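You operate a simulated robot arm through the tools that you are given. There is no shell and no other tool. Be economical: measure what you need, move in short steps, check, and stop when the job is done.

Carry out the task below with a simulated robot arm. There is one attempt and no reset: what you move stays moved.

Task
Wash the red pen and stand it in the holder for its size.
Fine: wash it in the cleaner, then dab it dry on the felt.

It is judged by the outcome, as a careful person would: the job done as asked, and still so three seconds after it is handed in. It fails if anything else is knocked over, pushed out of place, dropped, spilled or broken.

Robot
A 6-joint arm with a two-finger parallel gripper, fixed in place. Base frame: the origin is at the foot of the arm, x ahead of it, y to its left, z up; the work surface is at about z = 74. Readings come in cm, degrees, newtons and seconds.
With the tool pointing down near the work surface it reaches from about 26 to 68 cm from the base axis. Its first joint turns from -66.0 to 66.0 degrees. Payload 2.9 kg.
The tool frame sits at the grasp point between the pads (the TCP): z along the fingers, y along the line on which they close. The tips reach 3 cm beyond it. The gripper opens to 11 cm. The fingers are 2 cm wide and 1 cm thick; the gripper's body (4.8 by 11.2 cm) begins 5.5 cm behind the TCP.
Orientation is told as [roll, pitch, yaw] about the base's x, y, z axes, in that order, counted from this pose: with the fingers straight down and closing along the base's y, the tool's x points along the base's -x, its y along +y and its z along -z.

Tools
- The arm moves only by the tool play_rows. Its argument "rows" is a list of rows, each a list of 2 entries, a list of its own where there are three numbers: the shift along the tool's x, y, z in units of 200 mm (1.0 is 200 mm), then the turn, a rotation vector about the tool's x, y, z in units of 60 degrees (1.0 is 60 degrees). In form: [[[tx, ty, tz], [rx, ry, rz]], ...]. A call has 1 to 8 rows; each row is the pose to reach, as a shift and turn from the pose commanded when the call began, along the tool's axes at that moment. "claw" is the finger opening in cm, from 0 to 11, set as the call begins (left out, the last holds). A call with a number of a shift or a turn outside -1 to 1 is refused whole. A row lasts 0.2 s, in which the tool goes at most 5 cm and 8.6 degrees; a call with a longer step from one row to the next is refused whole, and so is a gripper value outside its range. Where a pose cannot be reached the arm comes as near as it can. A force on the tool above 40 N (or 10 N above the force at the start of the call, whichever is more), or a blocked arm, ends the call early, and 0.2 s more pass. The fingers move at their own pace (about 10.8 cm/s each) and stop on an object; they squeeze with about 40 N. The grip force told is the motor's: it shows also when the fingers shut on nothing. Time passes only in rows, and 0.2 s behind the last, so rows that repeat a pose let the fingers close. The reply holds the time, the measured pose of the TCP, the force on the tool along the base axes, the opening and the grip force, in the units named above and with some noise, with the torque about the TCP (base axes, N m) and any sound that the robot's microphone picked up.
- Cameras (640 x 400 px; columns grow to the right, rows downward): "scene" is fixed at [7.9, 43.25, 139.46]; the picture's right is [-0.77, -0.64, 0.00], its down [-0.30, 0.36, -0.88] and it looks along [0.56, -0.68, -0.47] (base axes); focal length 321 px, centre (320, 200). "wrist" rides on the gripper at [7.2, 1.7, -10.3] in the tool frame; the picture's right is [-0.23, 0.97, 0.00], its down [-0.76, -0.18, -0.62] and it looks along [-0.61, -0.14, 0.78] (tool axes); focal length 222 px, centre (320, 200). There is no depth. A picture from a camera that has moved, and an enlarged one, comes with that camera's place and axes in the base frame and with its lens.
- grab_frame(camera): a new picture of that camera. The clock stands still meanwhile.
- enlarge(camera, box): a new picture of the part [left, top, right, bottom] of that camera's present view, enlarged. The clock stands still meanwhile.
- sign_off(): hands the job in; it is judged then, once.

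Work in short steps. Places have to be worked out from the pictures, the camera data and where the tool is seen: move nearer, look again, correct. Check each grasp and each placing, and mend what went wrong. You have 120 turns and 84 pictures in all, those below and enlarged ones among them. Open the gripper and draw the arm clear of the work before you hand the job in, unless the task says otherwise; then end with one line.

The tools are called after ">>>" as name(argument=value, ...) on one line, values as JSON. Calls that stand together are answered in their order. play_rows: Moves the arm, as the interface text tells. Its arguments: {"type":"object","properties":{"rows":{"type":"array","items":{"type":"array"}},"claw":{"type":"number"}},"required":["rows"]} The other tools are called the same way: grab_frame (camera) takes a picture; enlarge (camera, box) takes an enlarged picture of a part of a camera's view; sign_off () hands the job in.

At the start:

```text
t: 0.0
tcp_pos: [38.97, -31.83, 113.42]
tool_rot: [-0.1, 0.0, 0.0]
ft_force: [0.2, -0.7, -0.3]
ft_torque: [-0.02, 0.0, -0.03]
opening: 10.98
grasp_force: 0.1
```

scene: 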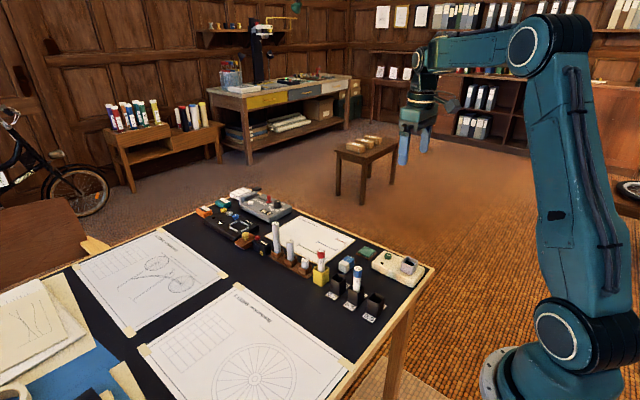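
wrist: 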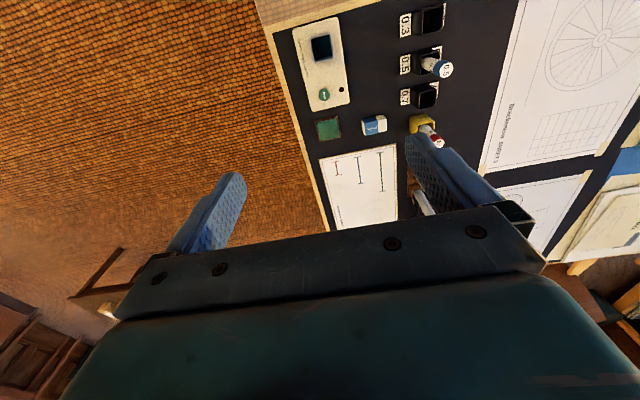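

I'll look closer at the work area: cleaner (white box), felt (green), pens, and holders.

>>> enlarge(camera="scene", box=[240, 200, 440, 325])

>>> enlarge(camera="wrist", box=[270, 0, 510, 220])

```text
3.20 times, centred on (340, 262) of scene
camera zoom: at [7.9, 43.25, 139.46], right [-0.77, -0.64, 0.0], down [-0.3, 0.36, -0.88], along [0.56, -0.68, -0.47], focal length 1027 px, centre (256, 0)
```

zoom: 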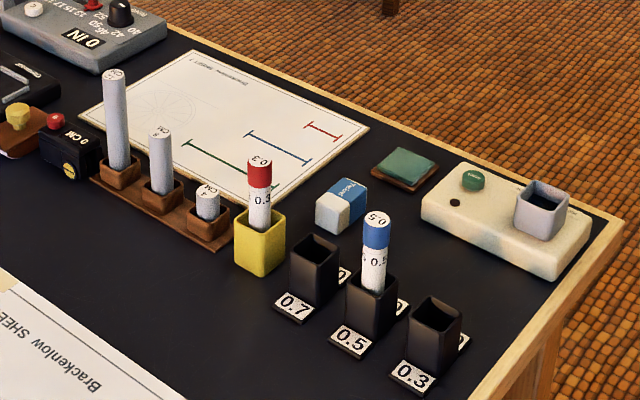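

```text
1.82 times, centred on (390, 110) of wrist
camera zoom: at [31.85, -30.12, 123.73], right [0.23, 0.97, 0.0], down [0.76, -0.18, 0.62], along [0.61, -0.14, -0.78], focal length 404 px, centre (193, 364)
```

zoom: 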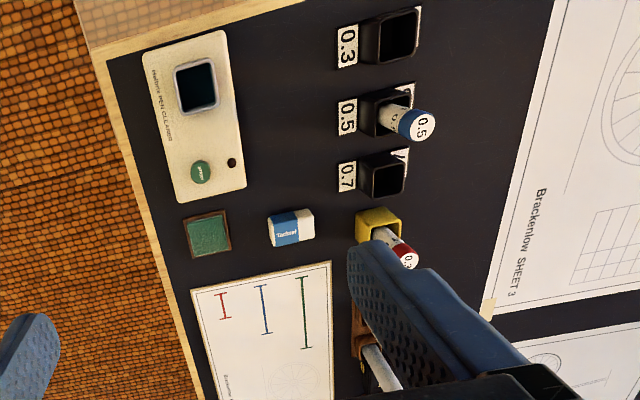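

The red pen is marked 0.3 and stands in the yellow pot at about (53,-12), with its top near z 86. The 0.3 holder is near (35,-12), the cleaner well near (35,-31), its button near (42,-31) and the felt near (50,-32). I'll move above the pen and look again.

>>> play_rows(rows=[[[-0.09, 0.165, 0.14], [0, 0, 0]], [[-0.18, 0.33, 0.28], [0, 0, 0]], [[-0.27, 0.5, 0.42], [0, 0, 0]], [[-0.36, 0.66, 0.56], [0, 0, 0]], [[-0.45, 0.83, 0.7], [0, 0, 0]], [[-0.54, 0.98, 0.8], [0, 0, 0]], [[-0.54, 0.98, 0.8], [0, 0, 0]]], claw=6)

>>> grab_frame(camera="wrist")

>>> enlarge(camera="scene", box=[240, 200, 440, 325])

```text
t: 1.6
tcp_pos: [49.82, -12.03, 97.53]
tool_rot: [0.1, -0.1, 0.1]
ft_force: [0.2, -1.2, -0.3]
ft_torque: [-0.02, 0.01, -0.03]
opening: 6.01
grasp_force: 0.1
```

```text
79 pictures are left
camera wrist: at [42.69, -10.5, 107.78], right [0.23, 0.97, 0.0], down [0.76, -0.18, 0.62], along [0.61, -0.14, -0.78], focal length 222 px, centre (320, 200)
```

wrist: 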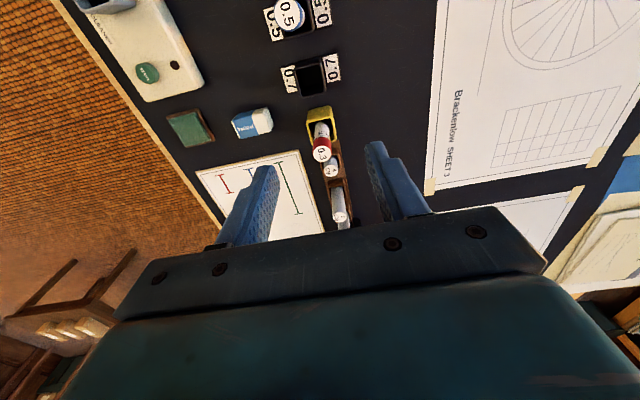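

```text
3.20 times, centred on (340, 262) of scene
camera zoom: at [7.9, 43.25, 139.46], right [-0.77, -0.64, 0.0], down [-0.3, 0.36, -0.88], along [0.56, -0.68, -0.47], focal length 1027 px, centre (256, 0)
```

zoom: 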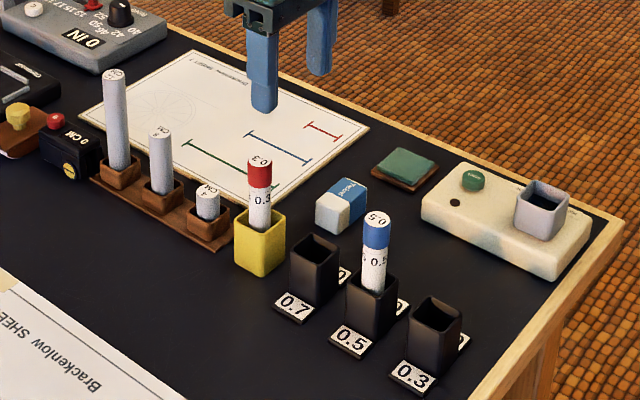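

The wrist and scene rays agree on the pen top at about (53.6,-12.75,85.4), upright in the pot. I'll move over it, lower to z≈89 and check.

>>> play_rows(rows=[[[-0.19, -0.03, 0.0], [0, 0, 0]], [[-0.19, -0.03, 0.15], [0, 0, 0]], [[-0.19, -0.03, 0.3], [0, 0, 0]], [[-0.19, -0.03, 0.4], [0, 0, 0]], [[-0.19, -0.03, 0.4], [0, 0, 0]]], claw=5)

>>> grab_frame(camera="wrist")

>>> enlarge(camera="scene", box=[260, 200, 380, 300])

```text
t: 2.8
tcp_pos: [53.37, -12.73, 89.66]
tool_rot: [0.0, 0.0, 0.0]
ft_force: [-0.3, 0.2, -0.6]
ft_torque: [0.01, -0.01, 0.0]
opening: 4.99
grasp_force: 0.1
```

```text
77 pictures are left
camera wrist: at [46.33, -11.1, 99.85], right [0.23, 0.97, 0.0], down [0.76, -0.18, 0.62], along [0.61, -0.14, -0.78], focal length 222 px, centre (320, 200)
```

wrist: 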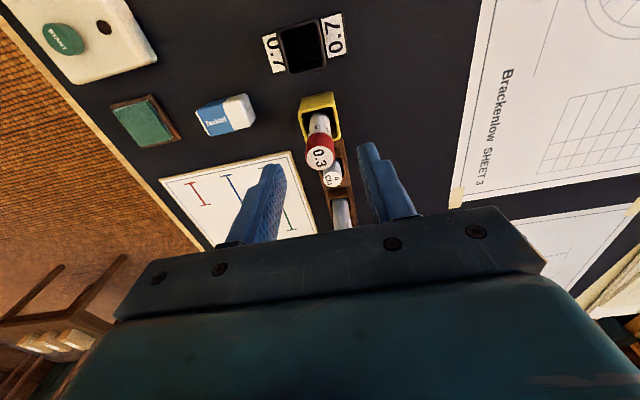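

```text
4.00 times, centred on (320, 250) of scene
camera zoom: at [7.9, 43.25, 139.46], right [-0.77, -0.64, 0.0], down [-0.3, 0.36, -0.88], along [0.56, -0.68, -0.47], focal length 1284 px, centre (320, 0)
```

zoom: 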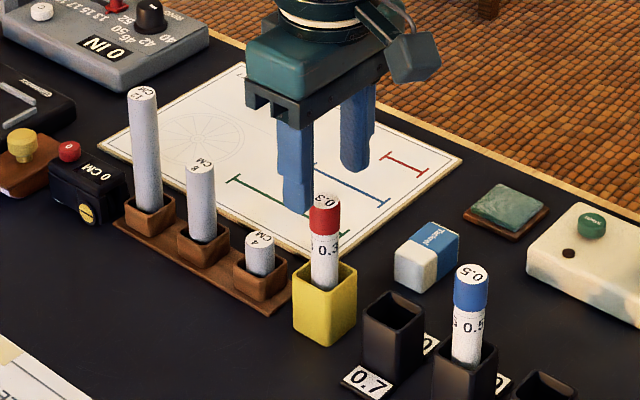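

The pen is centred between the fingers, at about x 53.6 and y -12.8. I'll lower to TCP z≈83.2, which puts the tips just above the pot rim.

>>> play_rows(rows=[[[-0.01, 0.0, 0.1], [0, 0, 0]], [[-0.01, 0.0, 0.2], [0, 0, 0]], [[-0.01, 0.0, 0.32], [0, 0, 0]], [[-0.01, 0.0, 0.32], [0, 0, 0]]])

>>> grab_frame(camera="wrist")

>>> enlarge(camera="scene", box=[260, 200, 380, 300])

```text
t: 3.8
tcp_pos: [53.75, -12.78, 83.16]
tool_rot: [0.1, 0.0, 0.1]
ft_force: [-0.1, 1.0, 0.6]
ft_torque: [-0.02, -0.01, -0.01]
opening: 5.0
grasp_force: 0.1
```

```text
75 pictures are left
camera wrist: at [46.61, -11.09, 93.44], right [0.23, 0.97, 0.0], down [0.76, -0.18, 0.62], along [0.61, -0.14, -0.78], focal length 222 px, centre (320, 200)
```

wrist: 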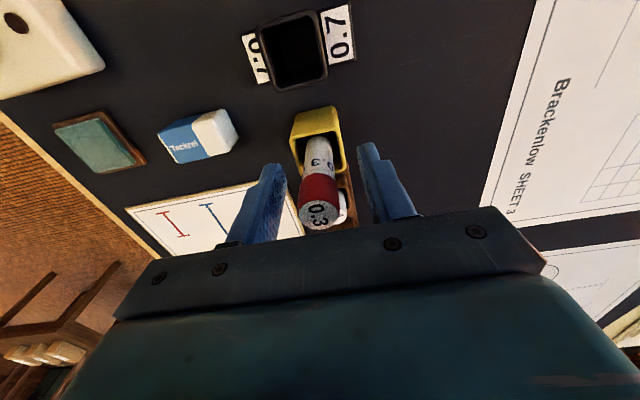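

```text
4.00 times, centred on (320, 250) of scene
camera zoom: at [7.9, 43.25, 139.46], right [-0.77, -0.64, 0.0], down [-0.3, 0.36, -0.88], along [0.56, -0.68, -0.47], focal length 1284 px, centre (320, 0)
```

zoom: 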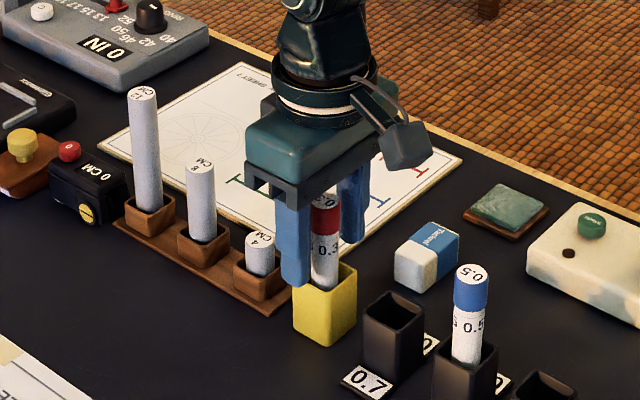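

The pen is between the pads and the tips are clear of the rim, so I'll close the gripper.

>>> play_rows(rows=[[[0, 0, 0], [0, 0, 0]], [[0, 0, 0], [0, 0, 0]], [[0, 0, 0], [0, 0, 0]]], claw=0)

```text
t: 4.6
tcp_pos: [53.8, -12.73, 83.17]
tool_rot: [0.1, -0.1, 0.0]
ft_force: [-0.2, -0.1, 0.6]
ft_torque: [-0.01, 0.01, 0.01]
opening: 1.98
grasp_force: 40.3
```

The grip holds at 1.98 cm and 40 N. I'll lift straight up and look.

>>> play_rows(rows=[[[0, 0, -0.1], [0, 0, 0]], [[0, 0, -0.25], [0, 0, 0]], [[0, 0, -0.45], [0, 0, 0]], [[0, 0, -0.65], [0, 0, 0]], [[0, 0, -0.75], [0, 0, 0]], [[0, 0, -0.75], [0, 0, 0]]])

>>> grab_frame(camera="wrist")

>>> enlarge(camera="scene", box=[260, 160, 420, 280])

```text
t: 6.0
tcp_pos: [53.84, -12.71, 98.24]
tool_rot: [0.1, 0.0, 0.0]
ft_force: [0.8, 0.0, 0.0]
ft_torque: [0.01, 0.01, 0.01]
opening: 1.96
grasp_force: 40.2
```

```text
73 pictures are left
camera wrist: at [46.76, -11.16, 108.52], right [0.23, 0.97, 0.0], down [0.76, -0.18, 0.62], along [0.61, -0.14, -0.78], focal length 222 px, centre (320, 200)
```

wrist: 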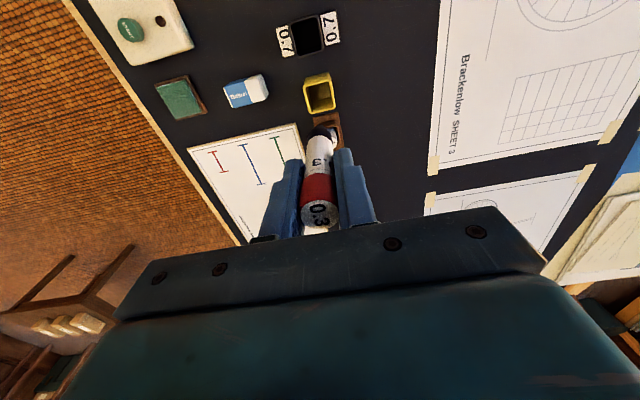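

```text
3.33 times, centred on (340, 220) of scene
camera zoom: at [7.9, 43.25, 139.46], right [-0.77, -0.64, 0.0], down [-0.3, 0.36, -0.88], along [0.56, -0.68, -0.47], focal length 1070 px, centre (253, 133)
```

zoom: 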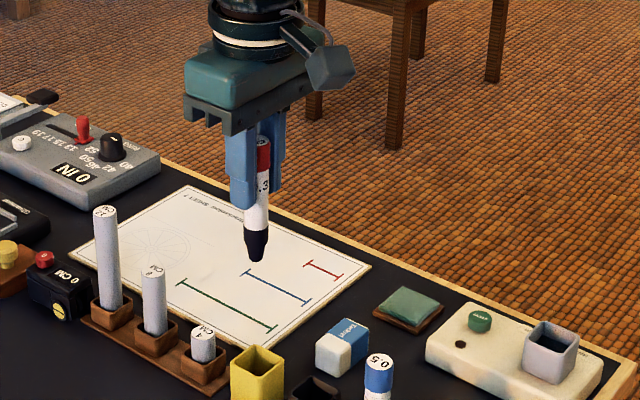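

The pen is held upright and its nib sits about 8.9 cm below the TCP. I'll carry it toward the cleaner and look at the well.

>>> play_rows(rows=[[[0.1, -0.155, 0], [0, 0, 0]], [[0.22, -0.34, 0], [0, 0, 0]], [[0.34, -0.53, 0], [0, 0, 0]], [[0.46, -0.72, 0], [0, 0, 0]], [[0.59, -0.9, 0], [0, 0, 0]], [[0.59, -0.9, 0], [0, 0, 0]]])

>>> grab_frame(camera="wrist")

>>> enlarge(camera="scene", box=[340, 160, 460, 260])

```text
t: 7.4
tcp_pos: [41.82, -30.85, 98.11]
tool_rot: [0.0, 0.0, -0.1]
ft_force: [-0.6, 0.0, -0.6]
ft_torque: [0.01, -0.01, 0.03]
opening: 1.98
grasp_force: 40.3
```

```text
71 pictures are left
camera wrist: at [34.75, -29.21, 108.37], right [0.23, 0.97, 0.0], down [0.76, -0.18, 0.62], along [0.61, -0.14, -0.78], focal length 222 px, centre (320, 200)
```

wrist: 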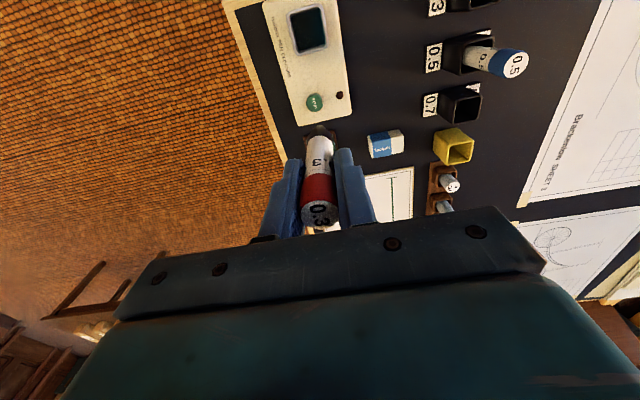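

```text
4.00 times, centred on (400, 210) of scene
camera zoom: at [7.9, 43.25, 139.46], right [-0.77, -0.64, 0.0], down [-0.3, 0.36, -0.88], along [0.56, -0.68, -0.47], focal length 1284 px, centre (0, 160)
```

zoom: 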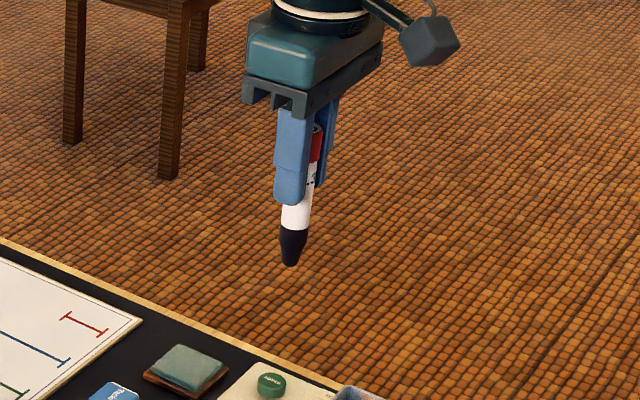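

The two cameras put the well centre at about (35.1,-30.4), with its rim at z≈79.5. I'll move over it with the nib at about z 83 and check alignment.

>>> play_rows(rows=[[[0.17, 0.01, 0], [0, 0, 0]], [[0.335, 0.02, 0], [0, 0, 0]], [[0.335, 0.02, 0.15], [0, 0, 0]], [[0.335, 0.02, 0.3], [0, 0, 0]], [[0.335, 0.02, 0.3], [0, 0, 0]]])

>>> enlarge(camera="wrist", box=[240, 0, 400, 240])

>>> enlarge(camera="scene", box=[360, 190, 460, 290])

```text
t: 8.6
tcp_pos: [35.19, -30.36, 91.87]
tool_rot: [0.0, 0.0, 0.0]
ft_force: [0.4, 0.0, -0.8]
ft_torque: [0.0, -0.03, 0.0]
opening: 2.01
grasp_force: 40.0
```

```text
1.67 times, centred on (320, 120) of wrist
camera zoom: at [28.12, -28.73, 102.25], right [0.23, 0.97, 0.0], down [0.76, -0.18, 0.62], along [0.61, -0.14, -0.78], focal length 370 px, centre (320, 333)
```

zoom: 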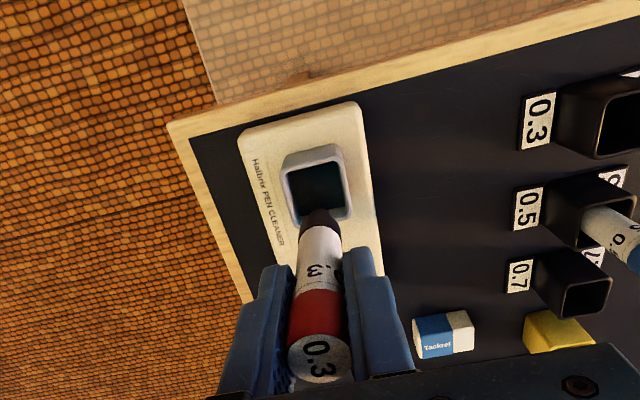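

```text
4.00 times, centred on (410, 240) of scene
camera zoom: at [7.9, 43.25, 139.46], right [-0.77, -0.64, 0.0], down [-0.3, 0.36, -0.88], along [0.56, -0.68, -0.47], focal length 1284 px, centre (-40, 40)
```

zoom: 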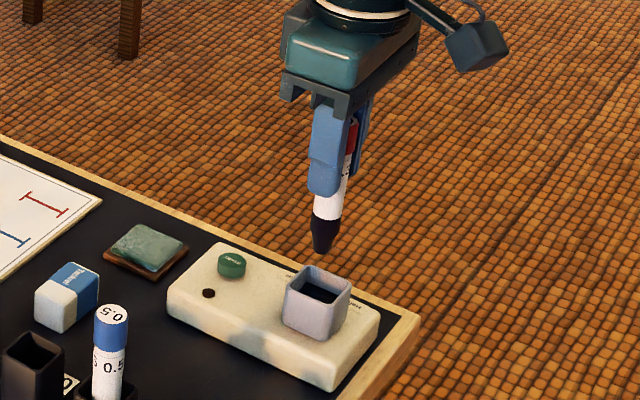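

The nib is almost over the well centre. I'll correct by -0.2 cm in x and -0.1 cm in y, then lower 4.5 cm into the well.

>>> play_rows(rows=[[[0.01, -0.004, 0], [0, 0, 0]], [[0.01, -0.004, 0.07], [0, 0, 0]], [[0.01, -0.004, 0.14], [0, 0, 0]], [[0.01, -0.004, 0.19], [0, 0, 0]], [[0.01, -0.004, 0.225], [0, 0, 0]], [[0.01, -0.004, 0.225], [0, 0, 0]]])

>>> enlarge(camera="wrist", box=[240, 0, 400, 240])

>>> enlarge(camera="scene", box=[360, 190, 460, 290])

```text
t: 10.0
tcp_pos: [35.02, -30.39, 87.52]
tool_rot: [0.0, 0.0, -0.1]
ft_force: [-0.3, -0.3, -0.3]
ft_torque: [0.0, -0.01, 0.01]
opening: 1.96
grasp_force: 40.0
```

```text
1.67 times, centred on (320, 120) of wrist
camera zoom: at [27.96, -28.73, 97.72], right [0.23, 0.97, 0.0], down [0.76, -0.18, 0.62], along [0.61, -0.14, -0.78], focal length 370 px, centre (320, 333)
```

zoom: 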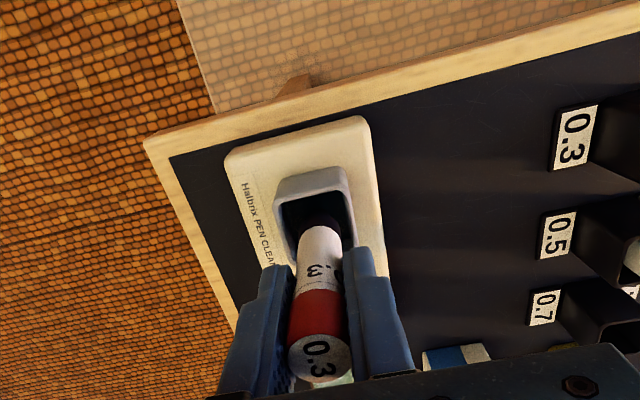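

```text
4.00 times, centred on (410, 240) of scene
camera zoom: at [7.9, 43.25, 139.46], right [-0.77, -0.64, 0.0], down [-0.3, 0.36, -0.88], along [0.56, -0.68, -0.47], focal length 1284 px, centre (-40, 40)
```

zoom: 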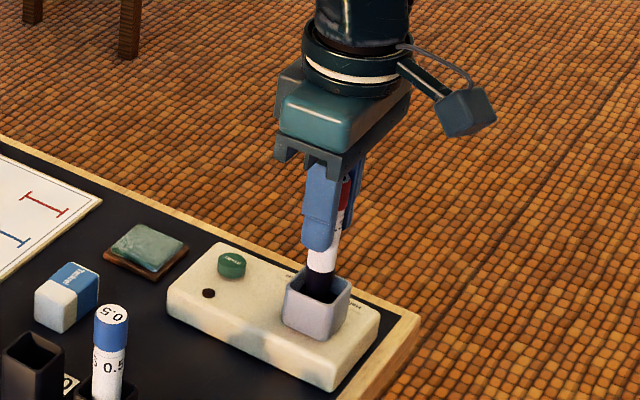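

The nib is inside the well and centred. I'll keep lowering gently to about z 83.3, stopping if there's contact.

>>> play_rows(rows=[[[0, 0, 0.03], [0, 0, 0]], [[0, 0, 0.06], [0, 0, 0]], [[0, 0, 0.09], [0, 0, 0]], [[0, 0, 0.12], [0, 0, 0]], [[0, 0, 0.15], [0, 0, 0]], [[0, 0, 0.175], [0, 0, 0]], [[0, 0, 0.2], [0, 0, 0]]])

>>> enlarge(camera="scene", box=[360, 190, 460, 290])

```text
t: 11.6
tcp_pos: [35.15, -30.51, 83.73]
tool_rot: [-0.1, -0.2, 0.0]
ft_force: [-0.2, 4.0, 32.5]
ft_torque: [0.22, 0.02, -0.02]
opening: 1.95
grasp_force: 40.0
```

```text
4.00 times, centred on (410, 240) of scene
camera zoom: at [7.86, 43.29, 139.45], right [-0.77, -0.64, 0.0], down [-0.3, 0.36, -0.88], along [0.56, -0.68, -0.47], focal length 1284 px, centre (-40, 40)
```

zoom: 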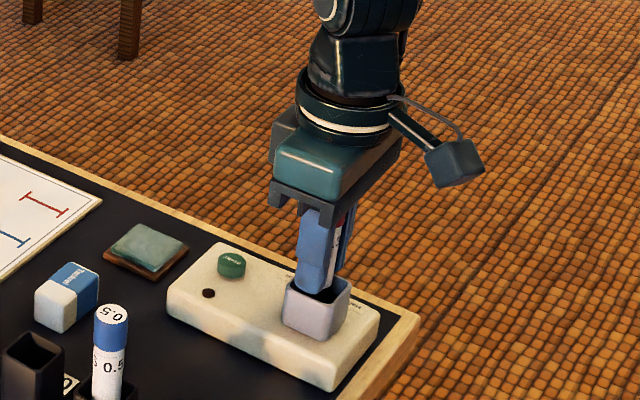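

There's a 32 N contact at the bottom. I'll back off a few millimetres to relieve it.

>>> play_rows(rows=[[[0, 0, -0.012], [0, 0, 0]], [[0, 0, -0.015], [0, 0, 0]]])

>>> enlarge(camera="wrist", box=[240, 40, 400, 240])

```text
t: 12.2
tcp_pos: [34.97, -30.38, 83.72]
tool_rot: [0.2, 0.2, -0.2]
ft_force: [0.7, 0.0, 1.5]
ft_torque: [-0.01, -0.03, 0.0]
opening: 1.95
grasp_force: 39.8
```

```text
2.00 times, centred on (320, 140) of wrist
camera zoom: at [27.87, -28.77, 94.02], right [0.23, 0.97, 0.0], down [0.76, -0.18, 0.62], along [0.6, -0.14, -0.78], focal length 444 px, centre (320, 320)
```

zoom: 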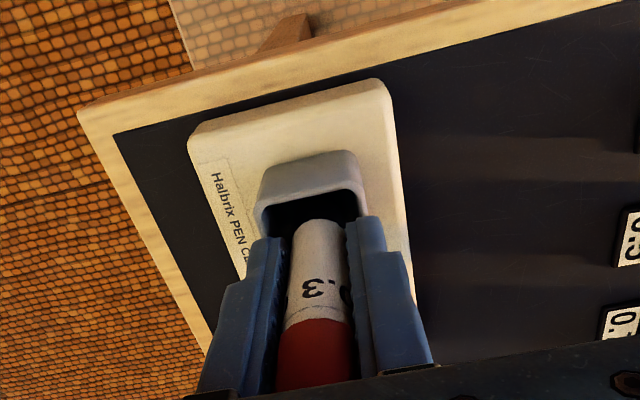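

The force has gone and the pen is resting on the well floor. I'll open and rise straight up clear of the pen.

>>> play_rows(rows=[[[0, 0, 0], [0, 0, 0]], [[0, 0, 0], [0, 0, 0]], [[0, 0, -0.1], [0, 0, 0]], [[0, 0, -0.3], [0, 0, 0]], [[0, 0, -0.5], [0, 0, 0]], [[0, 0, -0.6], [0, 0, 0]], [[0, 0, -0.6], [0, 0, 0]]], claw=5)

>>> grab_frame(camera="wrist")

>>> enlarge(camera="scene", box=[360, 190, 460, 290])

```text
t: 13.8
tcp_pos: [34.95, -30.56, 95.8]
tool_rot: [0.1, 0.0, 0.0]
ft_force: [-0.4, -0.5, -0.1]
ft_torque: [0.01, -0.01, -0.02]
opening: 5.02
grasp_force: 0.0
```

```text
63 pictures are left
camera wrist: at [27.85, -28.86, 106.17], right [0.23, 0.97, 0.0], down [0.76, -0.18, 0.62], along [0.61, -0.14, -0.78], focal length 222 px, centre (320, 200)
```

wrist: 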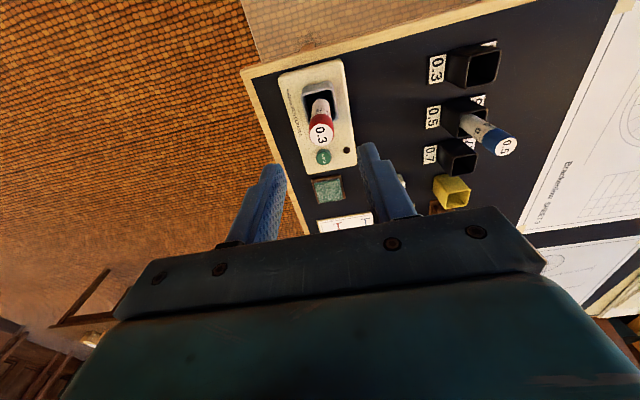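

```text
4.00 times, centred on (410, 240) of scene
camera zoom: at [7.9, 43.25, 139.46], right [-0.77, -0.64, 0.0], down [-0.3, 0.36, -0.88], along [0.56, -0.68, -0.47], focal length 1284 px, centre (-40, 40)
```

zoom: 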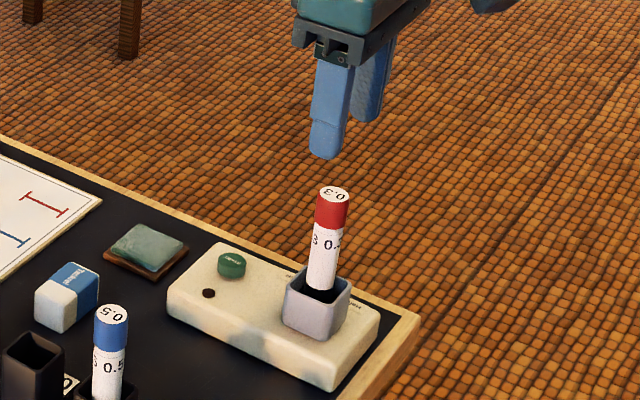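

The pen stands in the well. The button is at about (42.2,-31.4,78.7), so I'll close the fingers, move above it and lower the tips to about z 81.

>>> play_rows(rows=[[[-0.18, -0.02, 0], [0, 0, 0]], [[-0.36, -0.045, 0], [0, 0, 0]], [[-0.36, -0.045, 0.2], [0, 0, 0]], [[-0.36, -0.045, 0.4], [0, 0, 0]], [[-0.36, -0.045, 0.52], [0, 0, 0]], [[-0.36, -0.045, 0.57], [0, 0, 0]], [[-0.36, -0.045, 0.57], [0, 0, 0]]], claw=0)

>>> grab_frame(camera="wrist")

>>> enlarge(camera="scene", box=[360, 190, 460, 290])

```text
t: 15.4
tcp_pos: [42.37, -31.41, 84.44]
tool_rot: [0.0, 0.0, 0.0]
ft_force: [-0.2, -1.2, -0.7]
ft_torque: [0.01, 0.01, -0.01]
opening: 0.0
grasp_force: 37.6
```

```text
61 pictures are left
camera wrist: at [35.25, -29.68, 94.61], right [0.23, 0.97, 0.0], down [0.76, -0.18, 0.62], along [0.61, -0.14, -0.78], focal length 222 px, centre (320, 200)
```

wrist: 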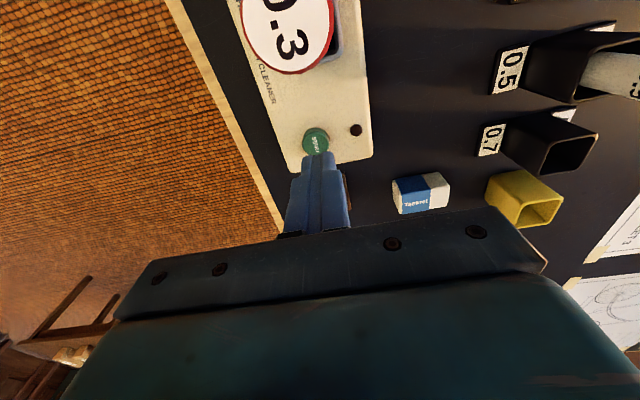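

```text
4.00 times, centred on (410, 240) of scene
camera zoom: at [7.9, 43.25, 139.46], right [-0.77, -0.64, 0.0], down [-0.3, 0.36, -0.88], along [0.56, -0.68, -0.47], focal length 1284 px, centre (-40, 40)
```

zoom: 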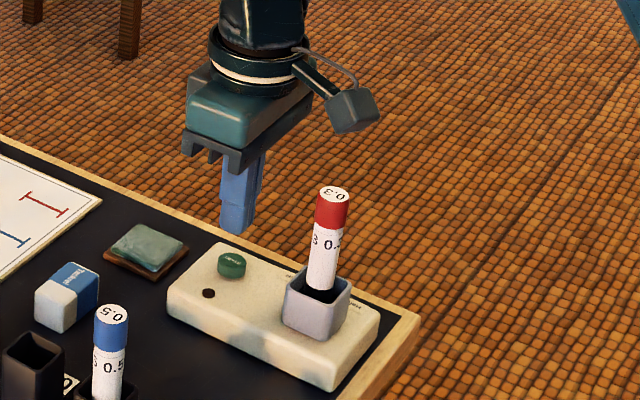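

I'm centred over the button. I'll press down in small steps and then lift again after looking at the reading.

>>> play_rows(rows=[[[0, -0.005, 0.07], [0, 0, 0]], [[0, -0.005, 0.1], [0, 0, 0]], [[0, -0.005, 0.12], [0, 0, 0]], [[0, -0.005, 0.135], [0, 0, 0]], [[0, -0.005, 0.15], [0, 0, 0]], [[0, -0.005, 0.16], [0, 0, 0]], [[0, -0.005, 0.17], [0, 0, 0]]])

>>> grab_frame(camera="wrist")

```text
t: 17.0
tcp_pos: [42.29, -31.46, 80.98]
tool_rot: [0.1, 0.0, 0.1]
ft_force: [-0.2, -0.4, 0.0]
ft_torque: [0.0, 0.0, 0.02]
opening: 0.01
grasp_force: 37.3
```

```text
59 pictures are left
camera wrist: at [35.13, -29.82, 91.27], right [0.23, 0.97, 0.0], down [0.76, -0.18, 0.62], along [0.61, -0.14, -0.78], focal length 222 px, centre (320, 200)
```

wrist: 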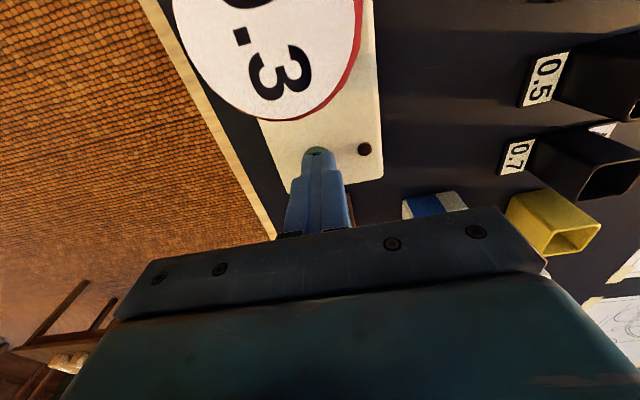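

No contact yet with the tips at z≈78. I'll keep going in small steps.

>>> play_rows(rows=[[[0, 0, 0.01], [0, 0, 0]], [[0, 0, 0.02], [0, 0, 0]], [[0, 0, 0.03], [0, 0, 0]], [[0, 0, 0.04], [0, 0, 0]], [[0, 0, 0.05], [0, 0, 0]]])

>>> enlarge(camera="scene", box=[360, 190, 460, 290])

```text
t: 18.2
tcp_pos: [42.24, -31.41, 80.24]
tool_rot: [0.0, -0.1, -0.1]
ft_force: [-12.0, 6.0, 29.2]
ft_torque: [0.19, 0.33, 0.01]
opening: 0.0
grasp_force: 37.9
heard: click
```

```text
4.00 times, centred on (410, 240) of scene
camera zoom: at [7.83, 43.29, 139.45], right [-0.77, -0.64, 0.0], down [-0.3, 0.36, -0.88], along [0.56, -0.68, -0.47], focal length 1284 px, centre (-40, 40)
```

zoom: 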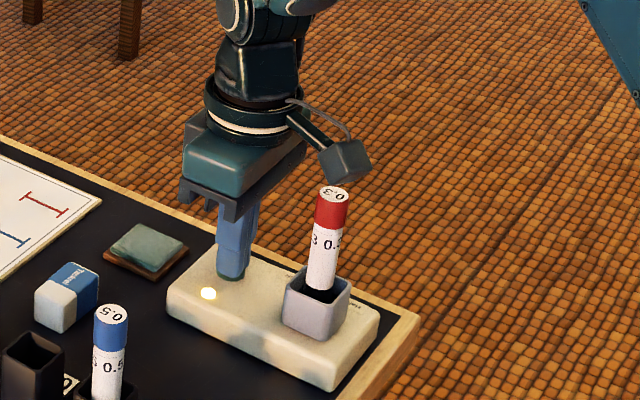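

It clicked and the lamp is lit. I'll rise off the button and wait for the cycle to finish.

>>> play_rows(rows=[[[0, 0, -0.1], [0, 0, 0]], [[0, 0, -0.3], [0, 0, 0]], [[0, 0, -0.5], [0, 0, 0]], [[0, 0, -0.7], [0, 0, 0]], [[0, 0, -0.7], [0, 0, 0]], [[0, 0, -0.7], [0, 0, 0]], [[0, 0, -0.7], [0, 0, 0]], [[0, 0, -0.7], [0, 0, 0]]])

>>> enlarge(camera="scene", box=[360, 190, 460, 290])

```text
t: 20.0
tcp_pos: [42.5, -31.45, 94.1]
tool_rot: [0.1, 0.0, 0.0]
ft_force: [-0.1, 0.2, -0.8]
ft_torque: [0.01, -0.03, -0.02]
opening: 0.01
grasp_force: 37.4
```

```text
4.00 times, centred on (410, 240) of scene
camera zoom: at [7.9, 43.25, 139.46], right [-0.77, -0.64, 0.0], down [-0.3, 0.36, -0.88], along [0.56, -0.68, -0.47], focal length 1284 px, centre (-40, 40)
```

zoom: 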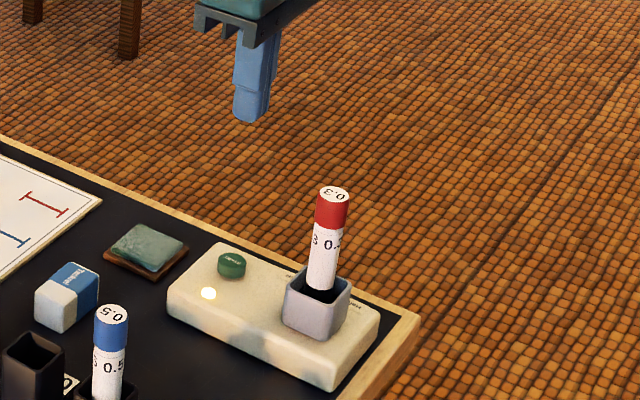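

The lamp is still on. While waiting I'll move back above the pen with the fingers open.

>>> play_rows(rows=[[[0.0, 0.0, -0.1], [0, 0, 0]], [[0.15, 0.02, -0.1], [0, 0, 0]], [[0.355, 0.045, -0.1], [0, 0, 0]], [[0.355, 0.045, -0.1], [0, 0, 0]], [[0.355, 0.045, -0.1], [0, 0, 0]], [[0.355, 0.045, -0.1], [0, 0, 0]], [[0.355, 0.045, -0.1], [0, 0, 0]], [[0.355, 0.045, -0.1], [0, 0, 0]]], claw=5)

>>> grab_frame(camera="wrist")

```text
t: 21.8
tcp_pos: [35.3, -30.53, 96.04]
tool_rot: [0.0, 0.0, 0.0]
ft_force: [-1.3, -0.4, 0.4]
ft_torque: [0.01, -0.01, 0.01]
opening: 5.0
grasp_force: 0.0
```

```text
56 pictures are left
camera wrist: at [28.21, -28.95, 106.38], right [0.23, 0.97, 0.0], down [0.76, -0.18, 0.62], along [0.61, -0.14, -0.78], focal length 222 px, centre (320, 200)
```

wrist: 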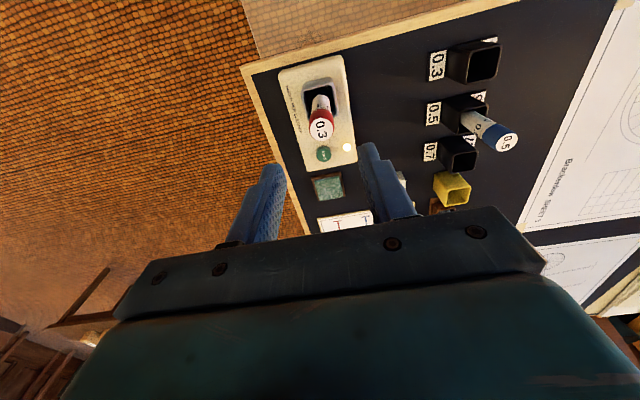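

The pen is still centred and the lamp is still on, so I'll keep waiting.

>>> play_rows(rows=[[[0, 0, 0], [0, 0, 0]], [[0, 0, 0], [0, 0, 0]], [[0, 0, 0], [0, 0, 0]], [[0, 0, 0], [0, 0, 0]], [[0, 0, 0], [0, 0, 0]], [[0, 0, 0], [0, 0, 0]], [[0, 0, 0], [0, 0, 0]], [[0, 0, 0], [0, 0, 0]]])

>>> enlarge(camera="wrist", box=[240, 40, 400, 240])

```text
t: 23.6
tcp_pos: [35.3, -30.56, 96.17]
tool_rot: [0.0, 0.0, 0.0]
ft_force: [0.5, 0.2, 0.0]
ft_torque: [-0.01, -0.03, -0.01]
opening: 5.03
grasp_force: 0.1
```

```text
2.00 times, centred on (320, 140) of wrist
camera zoom: at [28.21, -28.95, 106.39], right [0.23, 0.97, 0.0], down [0.76, -0.18, 0.62], along [0.61, -0.14, -0.78], focal length 444 px, centre (320, 320)
```

zoom: 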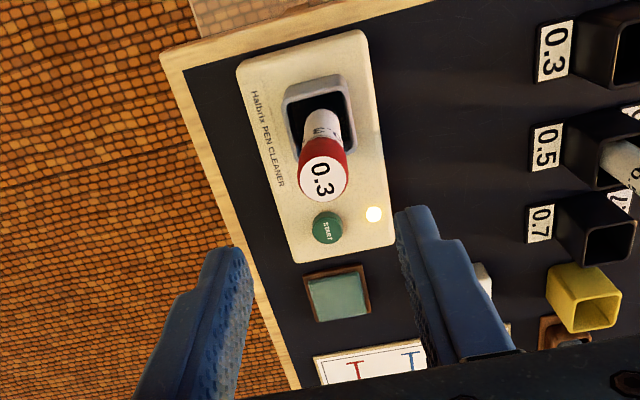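

The lamp is still lit. I'll wait longer.

>>> play_rows(rows=[[[0, 0, 0], [0, 0, 0]], [[0, 0, 0], [0, 0, 0]], [[0, 0, 0], [0, 0, 0]], [[0, 0, 0], [0, 0, 0]], [[0, 0, 0], [0, 0, 0]], [[0, 0, 0], [0, 0, 0]], [[0, 0, 0], [0, 0, 0]], [[0, 0, 0], [0, 0, 0]]])

>>> enlarge(camera="wrist", box=[240, 40, 400, 240])

```text
t: 25.4
tcp_pos: [35.38, -30.53, 96.08]
tool_rot: [0.0, -0.1, 0.0]
ft_force: [-0.5, -0.5, 0.1]
ft_torque: [-0.02, 0.01, -0.05]
opening: 5.01
grasp_force: 0.1
```

```text
2.00 times, centred on (320, 140) of wrist
camera zoom: at [28.2, -28.95, 106.39], right [0.23, 0.97, 0.0], down [0.76, -0.18, 0.62], along [0.61, -0.14, -0.78], focal length 444 px, centre (320, 320)
```

zoom: 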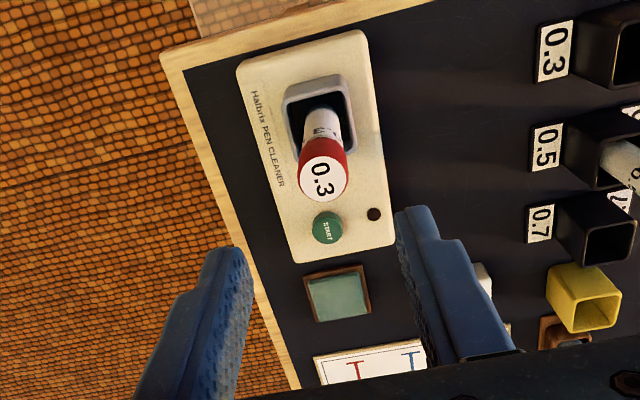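

The lamp has gone out, so the wash is done. I'll lower over the pen to z≈83.9 and grip it.

>>> play_rows(rows=[[[0, 0, 0.2], [0, 0, 0]], [[0, 0, 0.35], [0, 0, 0]], [[0, 0, 0.5], [0, 0, 0]], [[0, 0, 0.61], [0, 0, 0]], [[0, 0, 0.61], [0, 0, 0]]])

>>> grab_frame(camera="wrist")

```text
t: 26.6
tcp_pos: [35.15, -30.5, 83.92]
tool_rot: [-0.1, 0.1, 0.0]
ft_force: [-0.1, 1.0, -0.4]
ft_torque: [0.02, 0.0, 0.01]
opening: 5.03
grasp_force: 0.1
```

```text
53 pictures are left
camera wrist: at [28.04, -28.89, 94.17], right [0.23, 0.97, 0.0], down [0.76, -0.18, 0.62], along [0.61, -0.14, -0.78], focal length 222 px, centre (320, 200)
```

wrist: 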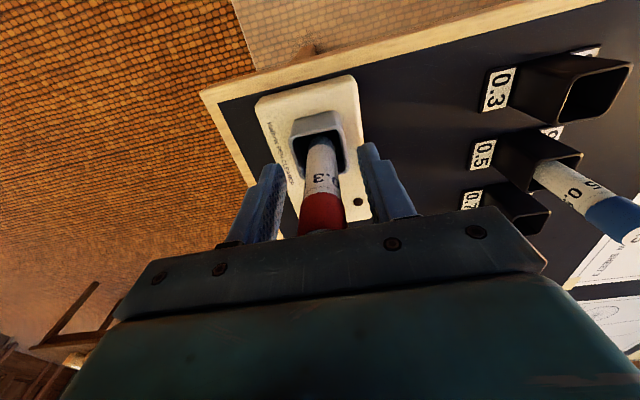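

The pen is between the pads. I'll grip it and lift straight up.

>>> play_rows(rows=[[[0, 0, 0], [0, 0, 0]], [[0, 0, 0], [0, 0, 0]], [[0, 0, 0], [0, 0, 0]], [[0, 0, -0.1], [0, 0, 0]], [[0, 0, -0.25], [0, 0, 0]], [[0, 0, -0.45], [0, 0, 0]], [[0, 0, -0.6], [0, 0, 0]], [[0, 0, -0.6], [0, 0, 0]]], claw=0)

>>> enlarge(camera="scene", box=[350, 170, 450, 270])

>>> enlarge(camera="wrist", box=[220, 40, 420, 240])

```text
t: 28.4
tcp_pos: [35.12, -30.55, 96.17]
tool_rot: [0.0, 0.0, 0.0]
ft_force: [0.9, -1.1, 0.8]
ft_torque: [0.02, 0.0, 0.01]
opening: 1.92
grasp_force: 39.8
```

```text
4.00 times, centred on (400, 220) of scene
camera zoom: at [7.9, 43.25, 139.46], right [-0.77, -0.64, 0.0], down [-0.3, 0.36, -0.88], along [0.56, -0.68, -0.47], focal length 1284 px, centre (0, 120)
```

zoom: 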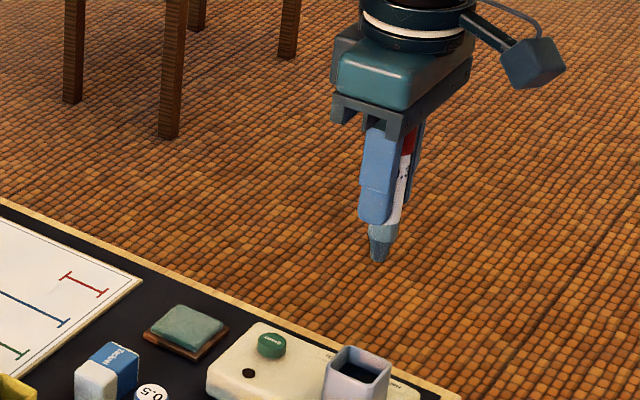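

```text
2.00 times, centred on (320, 140) of wrist
camera zoom: at [28.03, -28.96, 106.36], right [0.23, 0.97, 0.0], down [0.76, -0.18, 0.62], along [0.61, -0.14, -0.78], focal length 444 px, centre (320, 320)
```

zoom: 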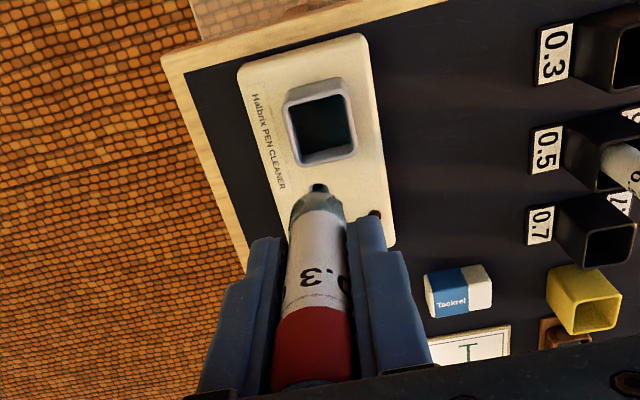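

The nib is washed clean and shiny wet, and it now sits about 8 cm below the TCP because the pen slid up a little on contact. Next I'll hover over the felt at about (50.2,-32.3).

>>> play_rows(rows=[[[-0.18, -0.02, 0], [0, 0, 0]], [[-0.38, -0.045, 0], [0, 0, 0]], [[-0.58, -0.07, 0], [0, 0, 0]], [[-0.755, -0.09, 0], [0, 0, 0]], [[-0.755, -0.09, 0.15], [0, 0, 0]], [[-0.755, -0.09, 0.3], [0, 0, 0]], [[-0.755, -0.09, 0.3], [0, 0, 0]]])

>>> enlarge(camera="scene", box=[330, 170, 430, 270])

>>> enlarge(camera="wrist", box=[220, 40, 420, 240])

```text
t: 30.0
tcp_pos: [50.41, -32.34, 89.91]
tool_rot: [0.0, 0.0, 0.0]
ft_force: [0.2, -0.2, 0.0]
ft_torque: [0.0, -0.03, 0.05]
opening: 1.95
grasp_force: 39.5
```

```text
4.00 times, centred on (380, 220) of scene
camera zoom: at [7.9, 43.25, 139.46], right [-0.77, -0.64, 0.0], down [-0.3, 0.36, -0.88], along [0.56, -0.68, -0.47], focal length 1284 px, centre (80, 120)
```

zoom: 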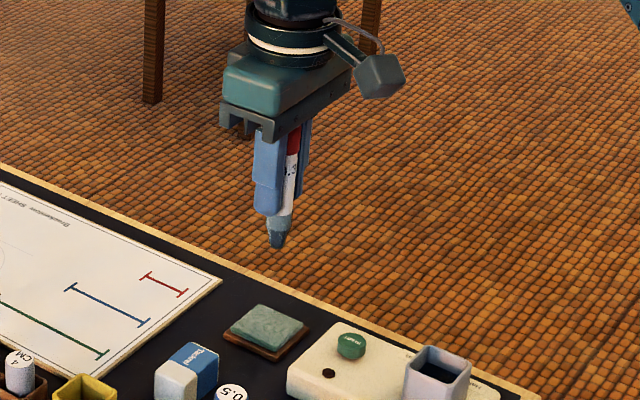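

```text
2.00 times, centred on (320, 140) of wrist
camera zoom: at [43.22, -30.63, 100.14], right [0.23, 0.97, 0.0], down [0.76, -0.18, 0.62], along [0.61, -0.14, -0.78], focal length 444 px, centre (320, 320)
```

zoom: 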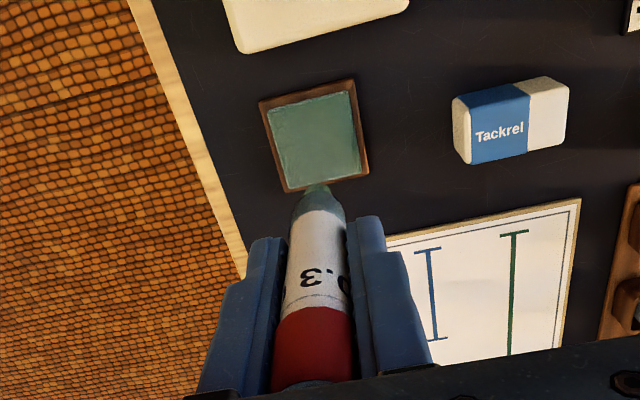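

The nib is over the felt, which is centred near (50.3,-32.4). I'll lower 5 cm and check alignment before touching.

>>> play_rows(rows=[[[0, 0, 0.1], [0, 0, 0]], [[0, 0, 0.2], [0, 0, 0]], [[0, 0, 0.25], [0, 0, 0]], [[0, 0, 0.25], [0, 0, 0]]])

>>> enlarge(camera="scene", box=[350, 210, 410, 270])

>>> enlarge(camera="wrist", box=[220, 40, 420, 240])

```text
t: 31.0
tcp_pos: [50.32, -32.27, 84.95]
tool_rot: [0.0, 0.1, 0.0]
ft_force: [-0.3, -0.4, -0.3]
ft_torque: [0.02, -0.02, 0.03]
opening: 1.93
grasp_force: 39.8
```

```text
6.67 times, centred on (380, 240) of scene
camera zoom: at [7.9, 43.25, 139.46], right [-0.77, -0.64, 0.0], down [-0.3, 0.36, -0.88], along [0.56, -0.68, -0.47], focal length 2140 px, centre (-80, -67)
```

zoom: 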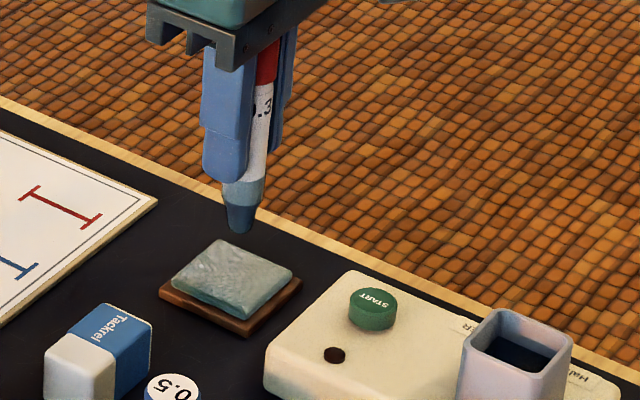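

```text
2.00 times, centred on (320, 140) of wrist
camera zoom: at [43.25, -30.62, 95.2], right [0.23, 0.97, 0.0], down [0.76, -0.18, 0.62], along [0.61, -0.14, -0.78], focal length 444 px, centre (320, 320)
```

zoom: 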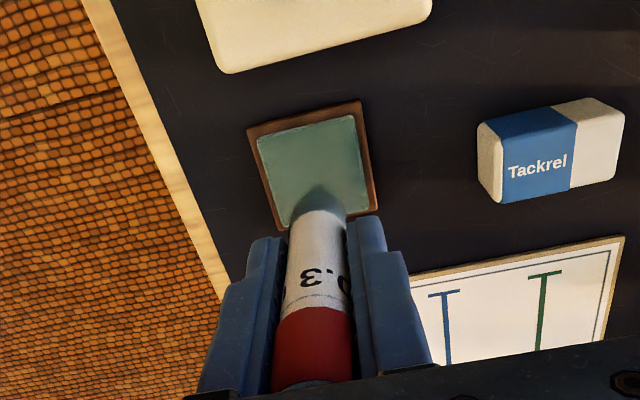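

The alignment is good, with the nib about 2 cm above the felt centre. I'll lower slowly in small steps until light contact.

>>> play_rows(rows=[[[0, 0, 0.03], [0, 0, 0]], [[0, 0, 0.06], [0, 0, 0]], [[0, 0, 0.07], [0, 0, 0]], [[0, 0, 0.08], [0, 0, 0]], [[0, 0, 0.085], [0, 0, 0]]])

>>> enlarge(camera="scene", box=[350, 210, 410, 270])

```text
t: 32.2
tcp_pos: [50.31, -32.43, 83.09]
tool_rot: [-0.1, 0.1, 0.0]
ft_force: [0.4, -0.2, 0.3]
ft_torque: [0.0, 0.01, 0.01]
opening: 1.96
grasp_force: 39.9
```

```text
6.67 times, centred on (380, 240) of scene
camera zoom: at [7.9, 43.25, 139.46], right [-0.77, -0.64, 0.0], down [-0.3, 0.36, -0.88], along [0.56, -0.68, -0.47], focal length 2140 px, centre (-80, -67)
```

zoom: 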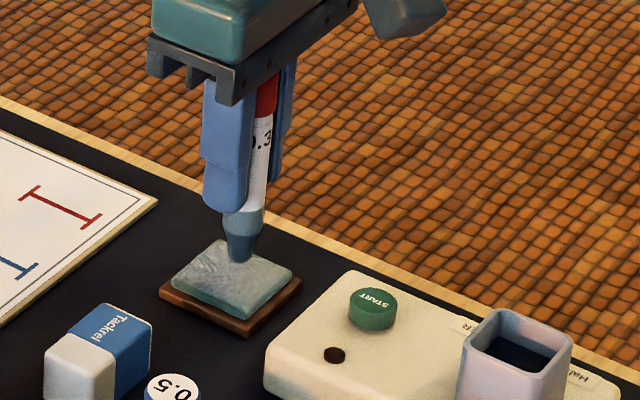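

Nearly touching. I'll continue in 1 mm steps.

>>> play_rows(rows=[[[0, 0, 0.01], [0, 0, 0]], [[0, 0, 0.015], [0, 0, 0]], [[0, 0, 0.02], [0, 0, 0]], [[0, 0, 0.025], [0, 0, 0]], [[0, 0, 0.03], [0, 0, 0]]])

>>> enlarge(camera="scene", box=[350, 210, 410, 270])

```text
t: 33.4
tcp_pos: [50.29, -32.34, 82.53]
tool_rot: [0.0, 0.1, 0.1]
ft_force: [-0.1, -0.6, 0.5]
ft_torque: [-0.02, 0.05, 0.01]
opening: 1.98
grasp_force: 40.0
```

```text
6.67 times, centred on (380, 240) of scene
camera zoom: at [7.9, 43.25, 139.46], right [-0.77, -0.64, 0.0], down [-0.3, 0.36, -0.88], along [0.56, -0.68, -0.47], focal length 2140 px, centre (-80, -67)
```

zoom: 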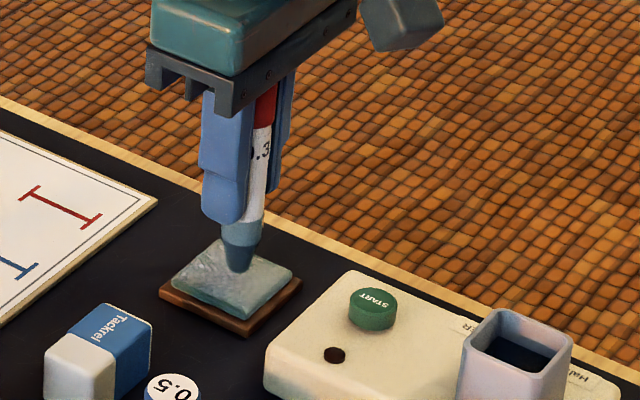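

Still no force. I'll go down a little further.

>>> play_rows(rows=[[[0, 0, 0.006], [0, 0, 0]], [[0, 0, 0.012], [0, 0, 0]], [[0, 0, 0.018], [0, 0, 0]], [[0, 0, 0.024], [0, 0, 0]]])

```text
t: 34.4
tcp_pos: [50.32, -32.39, 82.02]
tool_rot: [0.0, 0.0, 0.1]
ft_force: [0.2, -0.6, -0.7]
ft_torque: [-0.04, 0.01, 0.02]
opening: 1.96
grasp_force: 40.3
```

>>> play_rows(rows=[[[0, 0, 0.006], [0, 0, 0]], [[0, 0, 0.012], [0, 0, 0]], [[0, 0, 0.018], [0, 0, 0]], [[0, 0, 0.024], [0, 0, 0]]])

>>> enlarge(camera="scene", box=[350, 210, 410, 270])

```text
t: 35.4
tcp_pos: [50.41, -32.38, 81.83]
tool_rot: [-0.1, -0.3, -0.1]
ft_force: [-6.6, 2.1, 28.5]
ft_torque: [0.16, 0.46, 0.01]
opening: 1.94
grasp_force: 40.0
```

```text
6.67 times, centred on (380, 240) of scene
camera zoom: at [7.84, 43.28, 139.45], right [-0.77, -0.64, 0.0], down [-0.3, 0.36, -0.88], along [0.56, -0.68, -0.47], focal length 2140 px, centre (-80, -67)
```

zoom: 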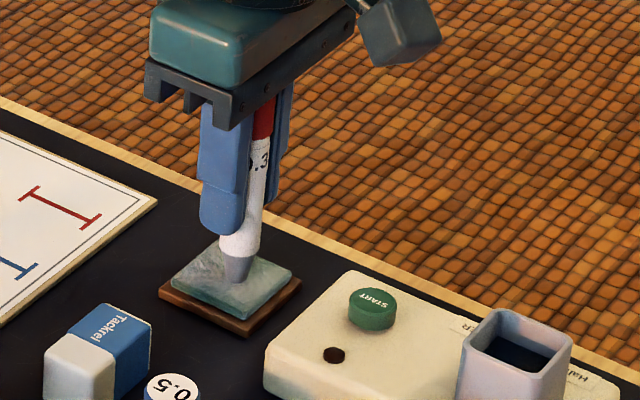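

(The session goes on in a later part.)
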